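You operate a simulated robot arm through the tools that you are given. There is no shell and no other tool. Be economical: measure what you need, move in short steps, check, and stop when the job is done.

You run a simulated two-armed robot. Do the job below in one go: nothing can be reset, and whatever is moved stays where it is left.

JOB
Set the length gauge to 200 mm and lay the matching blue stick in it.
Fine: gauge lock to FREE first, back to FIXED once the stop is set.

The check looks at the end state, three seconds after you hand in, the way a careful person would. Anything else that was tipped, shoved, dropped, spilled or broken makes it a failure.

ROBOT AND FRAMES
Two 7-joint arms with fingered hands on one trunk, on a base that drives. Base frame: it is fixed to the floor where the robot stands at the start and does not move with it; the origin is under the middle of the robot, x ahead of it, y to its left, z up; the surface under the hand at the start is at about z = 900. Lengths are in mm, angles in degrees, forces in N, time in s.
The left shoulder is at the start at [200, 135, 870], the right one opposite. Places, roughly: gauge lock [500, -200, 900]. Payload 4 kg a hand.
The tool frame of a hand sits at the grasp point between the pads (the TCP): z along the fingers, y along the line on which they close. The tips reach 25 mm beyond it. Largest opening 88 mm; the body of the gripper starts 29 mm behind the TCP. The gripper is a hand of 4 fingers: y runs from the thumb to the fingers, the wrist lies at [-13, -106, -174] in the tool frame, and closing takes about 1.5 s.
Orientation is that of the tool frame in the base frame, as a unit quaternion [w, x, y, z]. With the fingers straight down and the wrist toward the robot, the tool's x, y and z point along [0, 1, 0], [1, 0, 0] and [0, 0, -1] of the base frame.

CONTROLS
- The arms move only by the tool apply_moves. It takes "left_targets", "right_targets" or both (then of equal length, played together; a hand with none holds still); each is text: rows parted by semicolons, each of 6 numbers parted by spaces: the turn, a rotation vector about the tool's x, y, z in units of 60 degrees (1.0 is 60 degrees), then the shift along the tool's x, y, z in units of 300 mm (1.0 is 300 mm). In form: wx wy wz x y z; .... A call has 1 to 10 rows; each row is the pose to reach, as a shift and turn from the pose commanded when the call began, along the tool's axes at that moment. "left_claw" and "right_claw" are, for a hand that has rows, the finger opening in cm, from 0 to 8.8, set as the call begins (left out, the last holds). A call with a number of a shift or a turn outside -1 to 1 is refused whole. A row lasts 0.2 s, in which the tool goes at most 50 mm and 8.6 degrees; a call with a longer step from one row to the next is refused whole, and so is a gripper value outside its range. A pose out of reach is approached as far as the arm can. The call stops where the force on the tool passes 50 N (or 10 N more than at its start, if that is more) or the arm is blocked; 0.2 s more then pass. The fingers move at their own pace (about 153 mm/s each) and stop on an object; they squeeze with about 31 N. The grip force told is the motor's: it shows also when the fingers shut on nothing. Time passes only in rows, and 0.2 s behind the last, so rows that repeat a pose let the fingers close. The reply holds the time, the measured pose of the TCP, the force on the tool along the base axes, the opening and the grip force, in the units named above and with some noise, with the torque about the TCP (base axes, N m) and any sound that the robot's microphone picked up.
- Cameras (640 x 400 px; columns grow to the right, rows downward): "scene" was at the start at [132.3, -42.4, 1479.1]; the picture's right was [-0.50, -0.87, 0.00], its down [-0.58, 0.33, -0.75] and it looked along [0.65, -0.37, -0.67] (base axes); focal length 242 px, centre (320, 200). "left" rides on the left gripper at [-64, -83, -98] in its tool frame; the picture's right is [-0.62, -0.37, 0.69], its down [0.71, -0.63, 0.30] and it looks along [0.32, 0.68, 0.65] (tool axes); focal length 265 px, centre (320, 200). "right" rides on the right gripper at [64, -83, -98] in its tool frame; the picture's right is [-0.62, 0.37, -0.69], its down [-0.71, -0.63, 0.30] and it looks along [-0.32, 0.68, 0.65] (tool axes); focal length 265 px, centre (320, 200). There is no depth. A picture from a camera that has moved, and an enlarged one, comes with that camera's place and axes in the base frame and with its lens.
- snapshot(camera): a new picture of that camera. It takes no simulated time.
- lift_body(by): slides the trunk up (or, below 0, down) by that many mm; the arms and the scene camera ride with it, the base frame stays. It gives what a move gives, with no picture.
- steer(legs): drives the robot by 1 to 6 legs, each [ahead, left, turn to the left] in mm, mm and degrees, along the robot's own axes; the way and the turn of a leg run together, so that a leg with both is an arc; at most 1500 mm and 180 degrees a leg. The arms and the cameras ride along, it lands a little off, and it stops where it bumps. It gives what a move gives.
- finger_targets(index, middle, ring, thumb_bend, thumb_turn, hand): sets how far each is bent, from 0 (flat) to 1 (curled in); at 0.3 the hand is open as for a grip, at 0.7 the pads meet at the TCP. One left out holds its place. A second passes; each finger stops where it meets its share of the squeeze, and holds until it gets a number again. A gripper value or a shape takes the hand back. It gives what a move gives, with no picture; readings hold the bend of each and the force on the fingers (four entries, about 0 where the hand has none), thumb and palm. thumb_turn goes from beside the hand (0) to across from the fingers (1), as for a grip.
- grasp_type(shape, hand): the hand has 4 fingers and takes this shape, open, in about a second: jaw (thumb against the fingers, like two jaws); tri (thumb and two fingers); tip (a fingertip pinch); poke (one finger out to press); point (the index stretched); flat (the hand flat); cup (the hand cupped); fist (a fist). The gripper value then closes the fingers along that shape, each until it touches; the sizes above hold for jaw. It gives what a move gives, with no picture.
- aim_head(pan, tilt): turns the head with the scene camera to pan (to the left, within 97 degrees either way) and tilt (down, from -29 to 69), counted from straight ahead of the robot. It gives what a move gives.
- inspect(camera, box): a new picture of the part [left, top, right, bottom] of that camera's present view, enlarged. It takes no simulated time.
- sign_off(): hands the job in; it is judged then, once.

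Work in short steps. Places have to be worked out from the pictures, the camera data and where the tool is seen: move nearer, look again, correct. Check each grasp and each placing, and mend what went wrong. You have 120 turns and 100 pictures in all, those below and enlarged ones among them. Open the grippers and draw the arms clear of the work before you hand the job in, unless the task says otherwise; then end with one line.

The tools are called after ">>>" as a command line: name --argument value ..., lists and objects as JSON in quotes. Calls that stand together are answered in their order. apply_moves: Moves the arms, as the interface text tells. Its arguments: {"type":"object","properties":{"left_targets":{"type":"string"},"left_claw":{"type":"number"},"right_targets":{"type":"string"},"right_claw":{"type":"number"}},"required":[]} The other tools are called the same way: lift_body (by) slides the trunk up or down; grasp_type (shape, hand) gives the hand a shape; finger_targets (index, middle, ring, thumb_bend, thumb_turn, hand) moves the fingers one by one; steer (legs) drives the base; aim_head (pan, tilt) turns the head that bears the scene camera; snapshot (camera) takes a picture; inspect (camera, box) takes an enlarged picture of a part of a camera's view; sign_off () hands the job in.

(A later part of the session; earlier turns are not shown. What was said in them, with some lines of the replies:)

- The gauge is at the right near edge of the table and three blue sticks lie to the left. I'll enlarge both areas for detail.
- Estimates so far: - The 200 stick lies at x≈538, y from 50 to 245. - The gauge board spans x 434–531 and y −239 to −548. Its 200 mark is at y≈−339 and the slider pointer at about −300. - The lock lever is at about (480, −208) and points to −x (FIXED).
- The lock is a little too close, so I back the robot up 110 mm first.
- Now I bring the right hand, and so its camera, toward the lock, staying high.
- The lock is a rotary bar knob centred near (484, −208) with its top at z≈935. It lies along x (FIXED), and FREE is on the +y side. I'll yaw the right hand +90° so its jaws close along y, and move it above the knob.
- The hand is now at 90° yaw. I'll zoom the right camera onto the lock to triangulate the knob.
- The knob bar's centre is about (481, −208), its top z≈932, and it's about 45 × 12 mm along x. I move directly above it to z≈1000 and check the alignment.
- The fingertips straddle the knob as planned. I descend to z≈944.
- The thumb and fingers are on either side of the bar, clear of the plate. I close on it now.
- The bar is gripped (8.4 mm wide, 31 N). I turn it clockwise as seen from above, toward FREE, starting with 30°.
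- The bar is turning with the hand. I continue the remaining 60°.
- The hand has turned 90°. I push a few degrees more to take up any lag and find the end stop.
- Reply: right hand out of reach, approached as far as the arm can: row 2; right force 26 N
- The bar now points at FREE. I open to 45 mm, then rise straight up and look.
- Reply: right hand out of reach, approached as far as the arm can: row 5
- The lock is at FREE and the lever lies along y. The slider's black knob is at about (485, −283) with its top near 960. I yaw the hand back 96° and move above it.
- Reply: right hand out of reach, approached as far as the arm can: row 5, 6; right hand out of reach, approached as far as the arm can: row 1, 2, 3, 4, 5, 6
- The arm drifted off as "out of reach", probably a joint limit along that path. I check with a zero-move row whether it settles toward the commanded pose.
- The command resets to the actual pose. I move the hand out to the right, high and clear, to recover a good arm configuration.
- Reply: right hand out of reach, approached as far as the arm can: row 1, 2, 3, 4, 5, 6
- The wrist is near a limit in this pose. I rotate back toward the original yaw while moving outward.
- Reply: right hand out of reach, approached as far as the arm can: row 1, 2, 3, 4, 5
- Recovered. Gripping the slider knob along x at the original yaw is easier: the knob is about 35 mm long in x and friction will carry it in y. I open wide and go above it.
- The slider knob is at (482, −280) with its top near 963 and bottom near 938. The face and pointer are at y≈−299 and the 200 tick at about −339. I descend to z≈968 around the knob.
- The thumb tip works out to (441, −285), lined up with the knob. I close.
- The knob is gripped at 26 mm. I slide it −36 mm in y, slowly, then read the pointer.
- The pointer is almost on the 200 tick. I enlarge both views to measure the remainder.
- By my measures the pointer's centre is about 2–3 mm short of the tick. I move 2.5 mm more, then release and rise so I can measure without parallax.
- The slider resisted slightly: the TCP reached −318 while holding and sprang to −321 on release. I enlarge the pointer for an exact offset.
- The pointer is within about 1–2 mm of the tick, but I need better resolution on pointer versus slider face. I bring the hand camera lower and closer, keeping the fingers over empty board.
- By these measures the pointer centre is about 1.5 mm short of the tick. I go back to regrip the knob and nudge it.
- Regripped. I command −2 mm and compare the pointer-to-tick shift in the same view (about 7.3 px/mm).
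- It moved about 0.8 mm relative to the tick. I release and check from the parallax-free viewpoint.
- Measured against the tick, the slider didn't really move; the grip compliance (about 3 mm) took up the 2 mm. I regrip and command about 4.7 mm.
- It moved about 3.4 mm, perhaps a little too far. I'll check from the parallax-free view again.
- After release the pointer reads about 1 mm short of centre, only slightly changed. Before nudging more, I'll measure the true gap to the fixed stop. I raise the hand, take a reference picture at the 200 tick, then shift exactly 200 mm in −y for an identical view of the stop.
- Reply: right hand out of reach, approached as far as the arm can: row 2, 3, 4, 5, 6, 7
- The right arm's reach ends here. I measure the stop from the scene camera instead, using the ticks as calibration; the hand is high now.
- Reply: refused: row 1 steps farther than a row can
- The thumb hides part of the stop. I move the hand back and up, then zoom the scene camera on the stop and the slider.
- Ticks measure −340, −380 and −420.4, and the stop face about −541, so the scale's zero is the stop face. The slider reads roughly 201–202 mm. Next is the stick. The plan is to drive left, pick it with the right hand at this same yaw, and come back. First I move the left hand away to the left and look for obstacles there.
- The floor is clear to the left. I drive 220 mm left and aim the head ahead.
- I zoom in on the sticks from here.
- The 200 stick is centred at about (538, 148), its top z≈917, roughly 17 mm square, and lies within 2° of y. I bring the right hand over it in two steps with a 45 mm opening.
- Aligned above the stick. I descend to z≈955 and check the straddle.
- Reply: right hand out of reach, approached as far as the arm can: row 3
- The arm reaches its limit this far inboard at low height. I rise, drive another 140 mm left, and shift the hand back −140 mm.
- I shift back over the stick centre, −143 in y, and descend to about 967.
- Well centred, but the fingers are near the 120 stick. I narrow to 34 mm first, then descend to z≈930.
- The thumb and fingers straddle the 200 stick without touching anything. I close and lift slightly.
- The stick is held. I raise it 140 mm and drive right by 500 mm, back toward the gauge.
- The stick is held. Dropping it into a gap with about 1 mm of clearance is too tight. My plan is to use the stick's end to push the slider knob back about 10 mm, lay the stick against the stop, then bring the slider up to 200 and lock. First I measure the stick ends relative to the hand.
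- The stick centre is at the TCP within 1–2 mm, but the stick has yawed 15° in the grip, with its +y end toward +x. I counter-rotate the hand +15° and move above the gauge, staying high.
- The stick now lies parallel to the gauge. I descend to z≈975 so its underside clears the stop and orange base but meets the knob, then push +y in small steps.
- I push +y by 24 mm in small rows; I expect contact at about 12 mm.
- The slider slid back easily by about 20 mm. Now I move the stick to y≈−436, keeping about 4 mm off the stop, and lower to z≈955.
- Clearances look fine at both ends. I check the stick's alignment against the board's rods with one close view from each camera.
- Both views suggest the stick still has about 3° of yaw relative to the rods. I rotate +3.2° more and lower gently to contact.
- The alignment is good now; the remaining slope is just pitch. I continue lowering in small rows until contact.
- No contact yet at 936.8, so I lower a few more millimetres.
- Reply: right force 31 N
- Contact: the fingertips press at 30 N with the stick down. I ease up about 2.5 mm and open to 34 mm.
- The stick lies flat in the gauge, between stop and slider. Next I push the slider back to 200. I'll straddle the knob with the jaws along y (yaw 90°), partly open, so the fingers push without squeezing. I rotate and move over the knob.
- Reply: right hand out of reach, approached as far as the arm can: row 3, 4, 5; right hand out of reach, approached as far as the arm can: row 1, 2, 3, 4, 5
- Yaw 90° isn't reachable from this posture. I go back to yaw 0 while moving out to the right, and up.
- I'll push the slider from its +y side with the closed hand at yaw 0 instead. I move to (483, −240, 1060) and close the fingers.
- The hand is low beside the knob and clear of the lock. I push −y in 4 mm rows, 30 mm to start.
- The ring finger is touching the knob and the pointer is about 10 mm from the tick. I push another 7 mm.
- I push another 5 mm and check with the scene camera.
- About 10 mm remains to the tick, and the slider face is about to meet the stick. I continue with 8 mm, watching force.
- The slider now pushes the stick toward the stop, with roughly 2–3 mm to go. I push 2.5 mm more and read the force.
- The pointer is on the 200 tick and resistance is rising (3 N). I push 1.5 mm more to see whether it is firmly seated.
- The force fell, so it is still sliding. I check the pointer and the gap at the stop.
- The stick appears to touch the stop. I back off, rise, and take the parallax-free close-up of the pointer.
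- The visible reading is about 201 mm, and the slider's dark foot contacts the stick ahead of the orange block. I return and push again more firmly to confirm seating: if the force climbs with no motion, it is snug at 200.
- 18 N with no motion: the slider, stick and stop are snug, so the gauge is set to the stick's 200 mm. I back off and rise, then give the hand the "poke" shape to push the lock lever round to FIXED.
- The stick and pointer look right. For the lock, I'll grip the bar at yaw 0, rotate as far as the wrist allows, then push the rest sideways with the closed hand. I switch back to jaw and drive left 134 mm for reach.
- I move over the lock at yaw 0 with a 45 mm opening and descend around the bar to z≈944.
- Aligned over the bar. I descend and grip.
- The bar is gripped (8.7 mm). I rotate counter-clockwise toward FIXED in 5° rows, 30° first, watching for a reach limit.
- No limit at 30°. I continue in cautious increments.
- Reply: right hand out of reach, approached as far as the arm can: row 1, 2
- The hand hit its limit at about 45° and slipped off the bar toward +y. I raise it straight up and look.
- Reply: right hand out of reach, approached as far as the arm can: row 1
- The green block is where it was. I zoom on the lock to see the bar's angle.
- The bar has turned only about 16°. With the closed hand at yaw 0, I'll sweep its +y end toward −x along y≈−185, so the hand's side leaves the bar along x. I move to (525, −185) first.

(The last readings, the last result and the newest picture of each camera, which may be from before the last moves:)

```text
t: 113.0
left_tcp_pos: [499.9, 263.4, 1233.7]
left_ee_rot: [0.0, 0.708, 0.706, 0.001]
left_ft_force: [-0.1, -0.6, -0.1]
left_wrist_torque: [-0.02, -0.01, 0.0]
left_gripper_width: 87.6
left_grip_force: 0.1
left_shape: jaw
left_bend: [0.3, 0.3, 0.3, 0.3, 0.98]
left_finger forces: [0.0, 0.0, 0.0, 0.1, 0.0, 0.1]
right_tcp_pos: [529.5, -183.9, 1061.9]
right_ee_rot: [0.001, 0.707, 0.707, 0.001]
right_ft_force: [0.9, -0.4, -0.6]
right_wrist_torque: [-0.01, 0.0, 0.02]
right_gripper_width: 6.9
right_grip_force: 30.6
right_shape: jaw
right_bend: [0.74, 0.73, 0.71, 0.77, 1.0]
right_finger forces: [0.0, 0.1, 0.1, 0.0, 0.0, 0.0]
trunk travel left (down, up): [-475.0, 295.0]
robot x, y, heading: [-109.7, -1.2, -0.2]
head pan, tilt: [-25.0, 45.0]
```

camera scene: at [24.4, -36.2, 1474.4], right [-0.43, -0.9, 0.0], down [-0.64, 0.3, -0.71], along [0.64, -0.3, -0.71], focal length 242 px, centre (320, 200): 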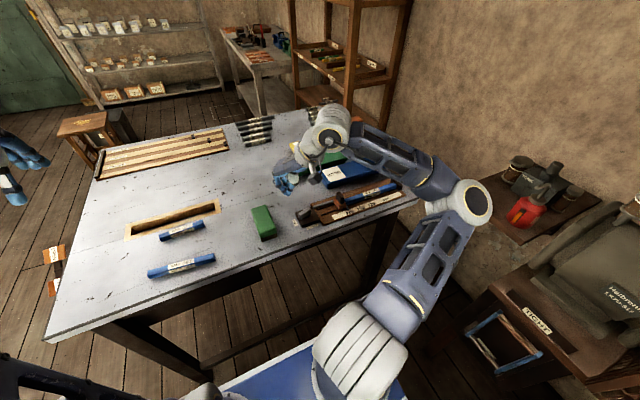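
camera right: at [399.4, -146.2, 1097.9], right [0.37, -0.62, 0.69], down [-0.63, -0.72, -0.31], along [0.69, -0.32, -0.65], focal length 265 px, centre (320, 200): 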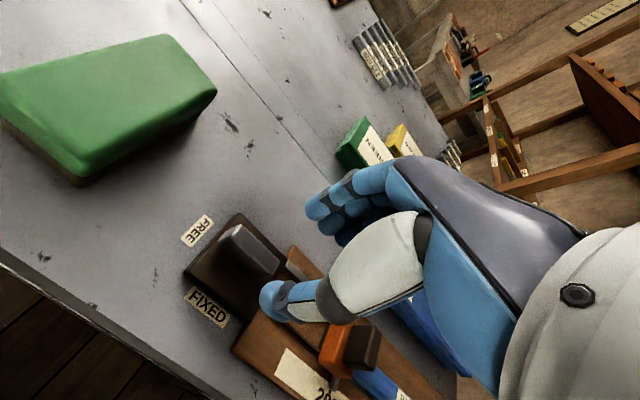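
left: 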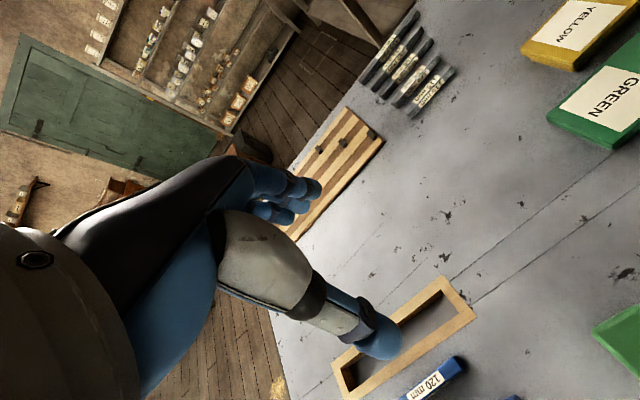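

The fingers closed slightly past each other, so I open and re-close before descending.

>>> apply_moves --right_targets "0 0 0 0 0 0; 0 0 0 0 0 0; 0 0 0 0 0 0; 0 0 0 0 0 0; 0 0 0 0 0 0" --right_claw 4.5

>>> apply_moves --right_targets "0 0 0 0 -0.002 0; 0 0 0 0 -0.004 0; 0 0 0 0 -0.006 0; 0 0 0 0 -0.008 0.05; 0 0 0 0 -0.01 0.15; 0 0 0 0 -0.012 0.25; 0 0 0 0 -0.015 0.35; 0 0 0 0 -0.015 0.393; 0 0 0 0 -0.015 0.393" --right_claw 0

>>> inspect --camera "right" --box '[140, 160, 400, 400]'

```text
t: 114.2
left_tcp_pos: [498.3, 264.9, 1233.7]
left_ee_rot: [0.0, 0.708, 0.706, 0.0]
left_ft_force: [0.0, -0.3, -0.1]
left_wrist_torque: [0.0, 0.03, -0.01]
left_gripper_width: 87.6
left_grip_force: 0.0
left_shape: jaw
left_bend: [0.3, 0.3, 0.3, 0.3, 0.98]
left_finger forces: [0.1, 0.0, 0.0, 0.1, 0.0, 0.0]
right_tcp_pos: [528.1, -184.2, 1062.5]
right_ee_rot: [0.0, 0.707, 0.708, 0.001]
right_ft_force: [0.7, -0.2, 0.0]
right_wrist_torque: [0.04, 0.01, -0.01]
right_gripper_width: 44.7
right_grip_force: 0.1
right_shape: jaw
right_bend: [0.74, 0.44, 0.41, 0.69, 1.0]
right_finger forces: [0.1, 0.1, 0.0, 0.0, 0.0, 0.0]
trunk travel left (down, up): [-475.0, 295.0]
robot x, y, heading: [-106.6, 0.3, -0.5]
head pan, tilt: [-25.0, 45.0]
```

```text
t: 116.2
left_tcp_pos: [499.9, 264.2, 1232.3]
left_ee_rot: [0.0, 0.709, 0.705, -0.001]
left_ft_force: [-0.6, -0.8, -0.1]
left_wrist_torque: [-0.01, -0.02, -0.02]
left_gripper_width: 87.9
left_grip_force: 0.1
left_shape: jaw
left_bend: [0.3, 0.3, 0.3, 0.3, 0.98]
left_finger forces: [0.1, 0.0, 0.0, 0.0, 0.1, 0.0]
right_tcp_pos: [520.2, -184.7, 945.5]
right_ee_rot: [-0.001, 0.706, 0.708, 0.001]
right_ft_force: [0.1, -0.1, 0.4]
right_wrist_torque: [0.03, 0.0, -0.02]
right_gripper_width: 0.1
right_grip_force: 31.6
right_shape: jaw
right_bend: [0.7, 0.7, 0.7, 0.4, 1.0]
right_finger forces: [0.0, 0.0, 0.0, 0.0, 0.1, 0.0]
trunk travel left (down, up): [-475.0, 295.0]
robot x, y, heading: [-112.5, -2.0, -0.1]
head pan, tilt: [-25.0, 45.0]
```

```text
1.67 times, centred on (270, 280) of right
camera zoom: at [437.6, -122.4, 1042.9], right [0.37, -0.62, 0.69], down [-0.63, -0.71, -0.31], along [0.69, -0.32, -0.65], focal length 442 px, centre (403, 67)
```

zoom: 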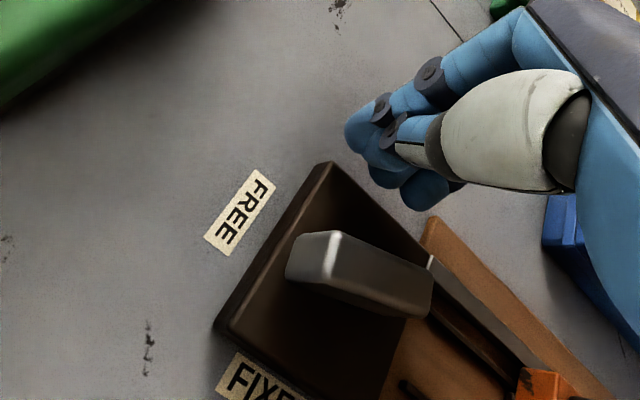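

The view shows the cluster sits toward −y of the TCP, so sweeping −x would load one finger backwards. It's better to push the bar's −y end toward +x with the stiff backs of the closed fingers from the near side. I relocate to (440, −225) and lower to z≈949.

>>> apply_moves --right_targets "0 0 0 0 0 -0.13; 0 0 0 0 0 -0.26; 0 0 0 0 0 -0.38; 0 0 0 -0.045 -0.09 -0.38; 0 0 0 -0.09 -0.18 -0.38; 0 0 0 -0.134 -0.267 -0.38; 0 0 0 -0.134 -0.267 -0.25; 0 0 0 -0.134 -0.267 -0.12; 0 0 0 -0.134 -0.267 0.0; 0 0 0 -0.134 -0.267 -0.012"

>>> inspect --camera "right" --box '[200, 120, 420, 320]'

```text
t: 118.4
left_tcp_pos: [499.6, 263.5, 1233.7]
left_ee_rot: [0.001, 0.709, 0.705, 0.0]
left_ft_force: [0.3, -0.3, 0.0]
left_wrist_torque: [0.01, 0.04, -0.01]
left_gripper_width: 87.5
left_grip_force: 0.0
left_shape: jaw
left_bend: [0.3, 0.3, 0.3, 0.3, 0.98]
left_finger forces: [0.0, 0.0, 0.1, 0.1, 0.0, 0.0]
right_tcp_pos: [441.4, -226.2, 948.4]
right_ee_rot: [-0.001, 0.707, 0.708, 0.002]
right_ft_force: [-0.3, -0.9, 0.8]
right_wrist_torque: [0.0, -0.02, -0.02]
right_gripper_width: 0.3
right_grip_force: 31.0
right_shape: jaw
right_bend: [0.7, 0.7, 0.7, 0.4, 1.0]
right_finger forces: [0.1, 0.1, 0.0, 0.0, 0.0, 0.0]
trunk travel left (down, up): [-475.0, 295.0]
robot x, y, heading: [-112.2, -0.4, -0.3]
head pan, tilt: [-25.0, 45.0]
```

```text
2.00 times, centred on (310, 220) of right
camera zoom: at [357.2, -163.2, 1046.3], right [0.37, -0.62, 0.69], down [-0.63, -0.71, -0.31], along [0.69, -0.32, -0.65], focal length 531 px, centre (340, 160)
```

zoom: 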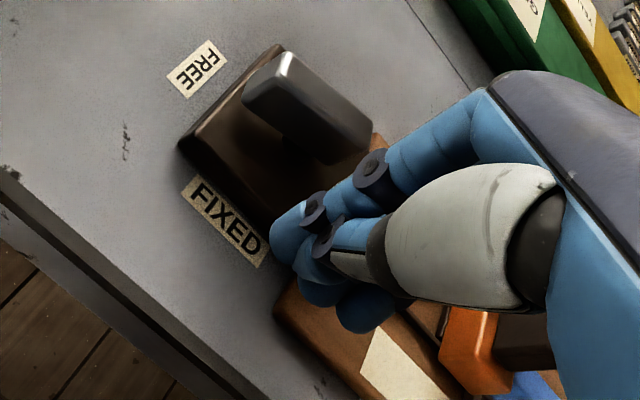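

The hand is well placed, with its leading fingers aimed at the bar's −y half. I sweep +x 32 mm in small rows.

>>> apply_moves --right_targets "0 0 0 0 0.015 0; 0 0 0 0 0.03 0; 0 0 0 0 0.045 0; 0 0 0 0 0.06 0; 0 0 0 0 0.075 0; 0 0 0 0 0.09 0; 0 0 0 0 0.107 0; 0 0 0 0 0.107 0"

```text
t: 120.2
left_tcp_pos: [497.9, 263.3, 1234.4]
left_ee_rot: [-0.001, 0.709, 0.706, 0.0]
left_ft_force: [-0.4, -0.8, 0.4]
left_wrist_torque: [-0.03, 0.01, 0.01]
left_gripper_width: 87.7
left_grip_force: 0.1
left_shape: jaw
left_bend: [0.3, 0.3, 0.3, 0.3, 0.98]
left_finger forces: [0.0, 0.0, 0.1, 0.0, 0.1, 0.0]
right_tcp_pos: [475.3, -226.5, 949.6]
right_ee_rot: [0.001, 0.708, 0.706, 0.001]
right_ft_force: [-6.5, -9.9, 2.2]
right_wrist_torque: [-0.07, 0.02, -0.04]
right_gripper_width: 0.0
right_grip_force: 30.4
right_shape: jaw
right_bend: [0.7, 0.7, 0.7, 0.4, 1.0]
right_finger forces: [0.1, 0.0, 0.0, 0.0, 0.0, 0.0]
trunk travel left (down, up): [-475.0, 295.0]
robot x, y, heading: [-107.3, 1.4, -0.3]
head pan, tilt: [-25.0, 45.0]
```

The bar is turning; the contact force already points mostly along −y. I continue +x 20 mm.

>>> apply_moves --right_targets "0 0 0 0 0.015 0; 0 0 0 0 0.03 0; 0 0 0 0 0.045 0; 0 0 0 0 0.06 0; 0 0 0 0 0.07 0; 0 0 0 0 0.07 0"

>>> inspect --camera "right" --box '[160, 120, 420, 340]'

```text
t: 121.6
left_tcp_pos: [498.9, 264.5, 1233.6]
left_ee_rot: [0.0, 0.708, 0.706, 0.0]
left_ft_force: [-0.6, -0.1, 0.2]
left_wrist_torque: [0.01, 0.0, -0.01]
left_gripper_width: 87.5
left_grip_force: 0.0
left_shape: jaw
left_bend: [0.3, 0.3, 0.3, 0.3, 0.98]
left_finger forces: [0.0, 0.1, 0.0, 0.0, 0.0, 0.0]
right_tcp_pos: [495.4, -225.8, 948.4]
right_ee_rot: [0.001, 0.707, 0.707, 0.002]
right_ft_force: [-9.6, -14.0, 14.5]
right_wrist_torque: [-0.03, 0.08, 0.03]
right_gripper_width: 0.0
right_grip_force: 31.2
right_shape: jaw
right_bend: [0.7, 0.7, 0.7, 0.41, 1.0]
right_finger forces: [0.0, 0.1, 0.0, 0.1, 0.0, 0.0]
trunk travel left (down, up): [-475.0, 295.0]
robot x, y, heading: [-111.0, 1.4, -0.0]
head pan, tilt: [-25.0, 45.0]
```

```text
1.82 times, centred on (290, 230) of right
camera zoom: at [411.4, -162.9, 1046.8], right [0.37, -0.62, 0.69], down [-0.63, -0.71, -0.31], along [0.69, -0.32, -0.65], focal length 483 px, centre (374, 146)
```

zoom: 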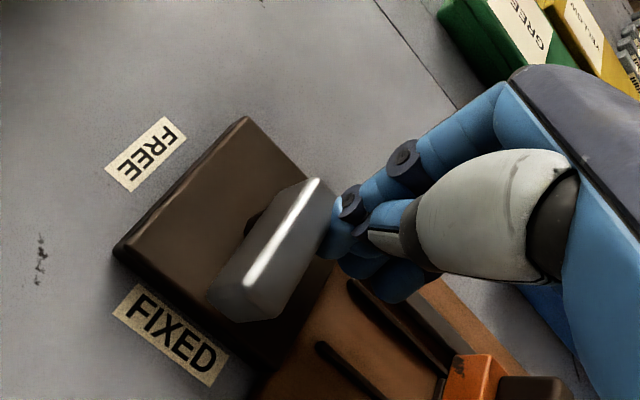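

The bar now lies along x, pointing at FIXED. I give it a small +y seating push, back away in −y, and rise clear.

>>> apply_moves --right_targets "0 0 0 0.006 0 0; 0 0 0 0.01 0 0; 0 0 0 0.01 0 0; 0 0 0 -0.02 0 0; 0 0 0 -0.02 0 -0.1; 0 0 0 -0.02 0 -0.22; 0 0 0 -0.02 0 -0.34; 0 0 0 -0.02 -0.05 -0.48; 0 0 0 -0.02 -0.15 -0.55"

>>> inspect --camera "scene" --box '[270, 175, 410, 250]'

```text
t: 123.6
left_tcp_pos: [500.0, 263.9, 1232.3]
left_ee_rot: [-0.001, 0.708, 0.706, 0.0]
left_ft_force: [-0.3, -0.6, 0.0]
left_wrist_torque: [0.04, 0.02, 0.03]
left_gripper_width: 87.3
left_grip_force: 0.0
left_shape: jaw
left_bend: [0.3, 0.3, 0.3, 0.3, 0.98]
left_finger forces: [0.0, 0.1, 0.0, 0.0, 0.0, 0.1]
right_tcp_pos: [452.1, -230.8, 1114.6]
right_ee_rot: [0.001, 0.707, 0.707, 0.002]
right_ft_force: [0.5, 0.5, -0.7]
right_wrist_torque: [-0.02, 0.0, -0.02]
right_gripper_width: 0.2
right_grip_force: 30.5
right_shape: jaw
right_bend: [0.7, 0.7, 0.7, 0.72, 1.0]
right_finger forces: [0.1, 0.0, 0.1, 0.0, 0.1, 0.0]
trunk travel left (down, up): [-475.0, 295.0]
robot x, y, heading: [-105.5, 0.2, -0.2]
head pan, tilt: [-25.0, 45.0]
```

```text
4.57 times, centred on (340, 212) of scene
camera zoom: at [24.4, -36.4, 1474.4], right [-0.43, -0.9, 0.0], down [-0.64, 0.3, -0.71], along [0.64, -0.3, -0.71], focal length 1106 px, centre (229, 143)
```

zoom: 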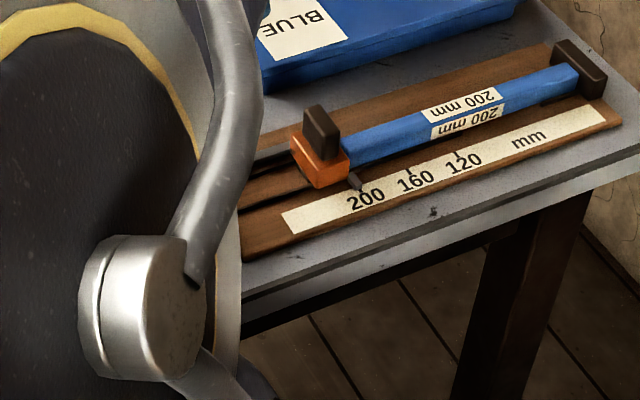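

The stick and slider are undisturbed. I open the hand and draw the arm out to the right and up.

>>> apply_moves --right_targets "0 0 0 -0.1 -0.03 -0.1; 0 0 0 -0.2 -0.06 -0.2; 0 0 0 -0.3 -0.09 -0.3; 0 0 0 -0.4 -0.12 -0.4; 0 0 0 -0.52 -0.15 -0.45; 0 0 0 -0.63 -0.17 -0.45" --right_claw 8.8

>>> inspect --camera "scene" --box '[270, 175, 410, 262]'

```text
t: 125.0
left_tcp_pos: [499.6, 264.7, 1232.8]
left_ee_rot: [-0.001, 0.708, 0.706, 0.0]
left_ft_force: [0.6, 0.9, -1.0]
left_wrist_torque: [0.01, -0.03, -0.01]
left_gripper_width: 87.6
left_grip_force: 0.0
left_shape: jaw
left_bend: [0.3, 0.3, 0.3, 0.3, 0.98]
left_finger forces: [0.1, 0.0, 0.0, 0.0, 0.0, 0.0]
right_tcp_pos: [397.9, -422.4, 1248.7]
right_ee_rot: [0.0, 0.707, 0.707, 0.002]
right_ft_force: [1.5, 0.3, 0.0]
right_wrist_torque: [0.0, 0.04, -0.03]
right_gripper_width: 87.7
right_grip_force: 0.0
right_shape: jaw
right_bend: [0.3, 0.3, 0.3, 0.3, 0.98]
right_finger forces: [0.0, 0.0, 0.0, 0.0, 0.0, 0.0]
trunk travel left (down, up): [-475.0, 295.0]
robot x, y, heading: [-110.9, -0.5, 0.0]
head pan, tilt: [-25.0, 45.0]
```

```text
4.57 times, centred on (340, 218) of scene
camera zoom: at [24.6, -35.7, 1474.5], right [-0.43, -0.91, 0.0], down [-0.64, 0.3, -0.71], along [0.64, -0.3, -0.71], focal length 1106 px, centre (229, 115)
```

zoom: 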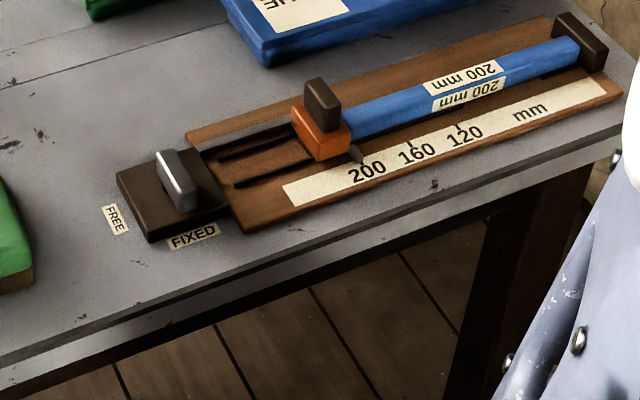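

The lever points at FIXED as it did at the start. The pointer is at 200, the 200 mm stick lies between stop and slider, and both hands are open and clear. I hand in.

>>> sign_off

```text
The job is handed in.
```

The gauge is set to 200 mm with the lock back at FIXED, and the blue 200 mm stick lies snug between stop and slider. I laid the stick in before locking, so the slider could close onto it. In the close-ups the pointer sat within about 1 mm of the 200 tick.
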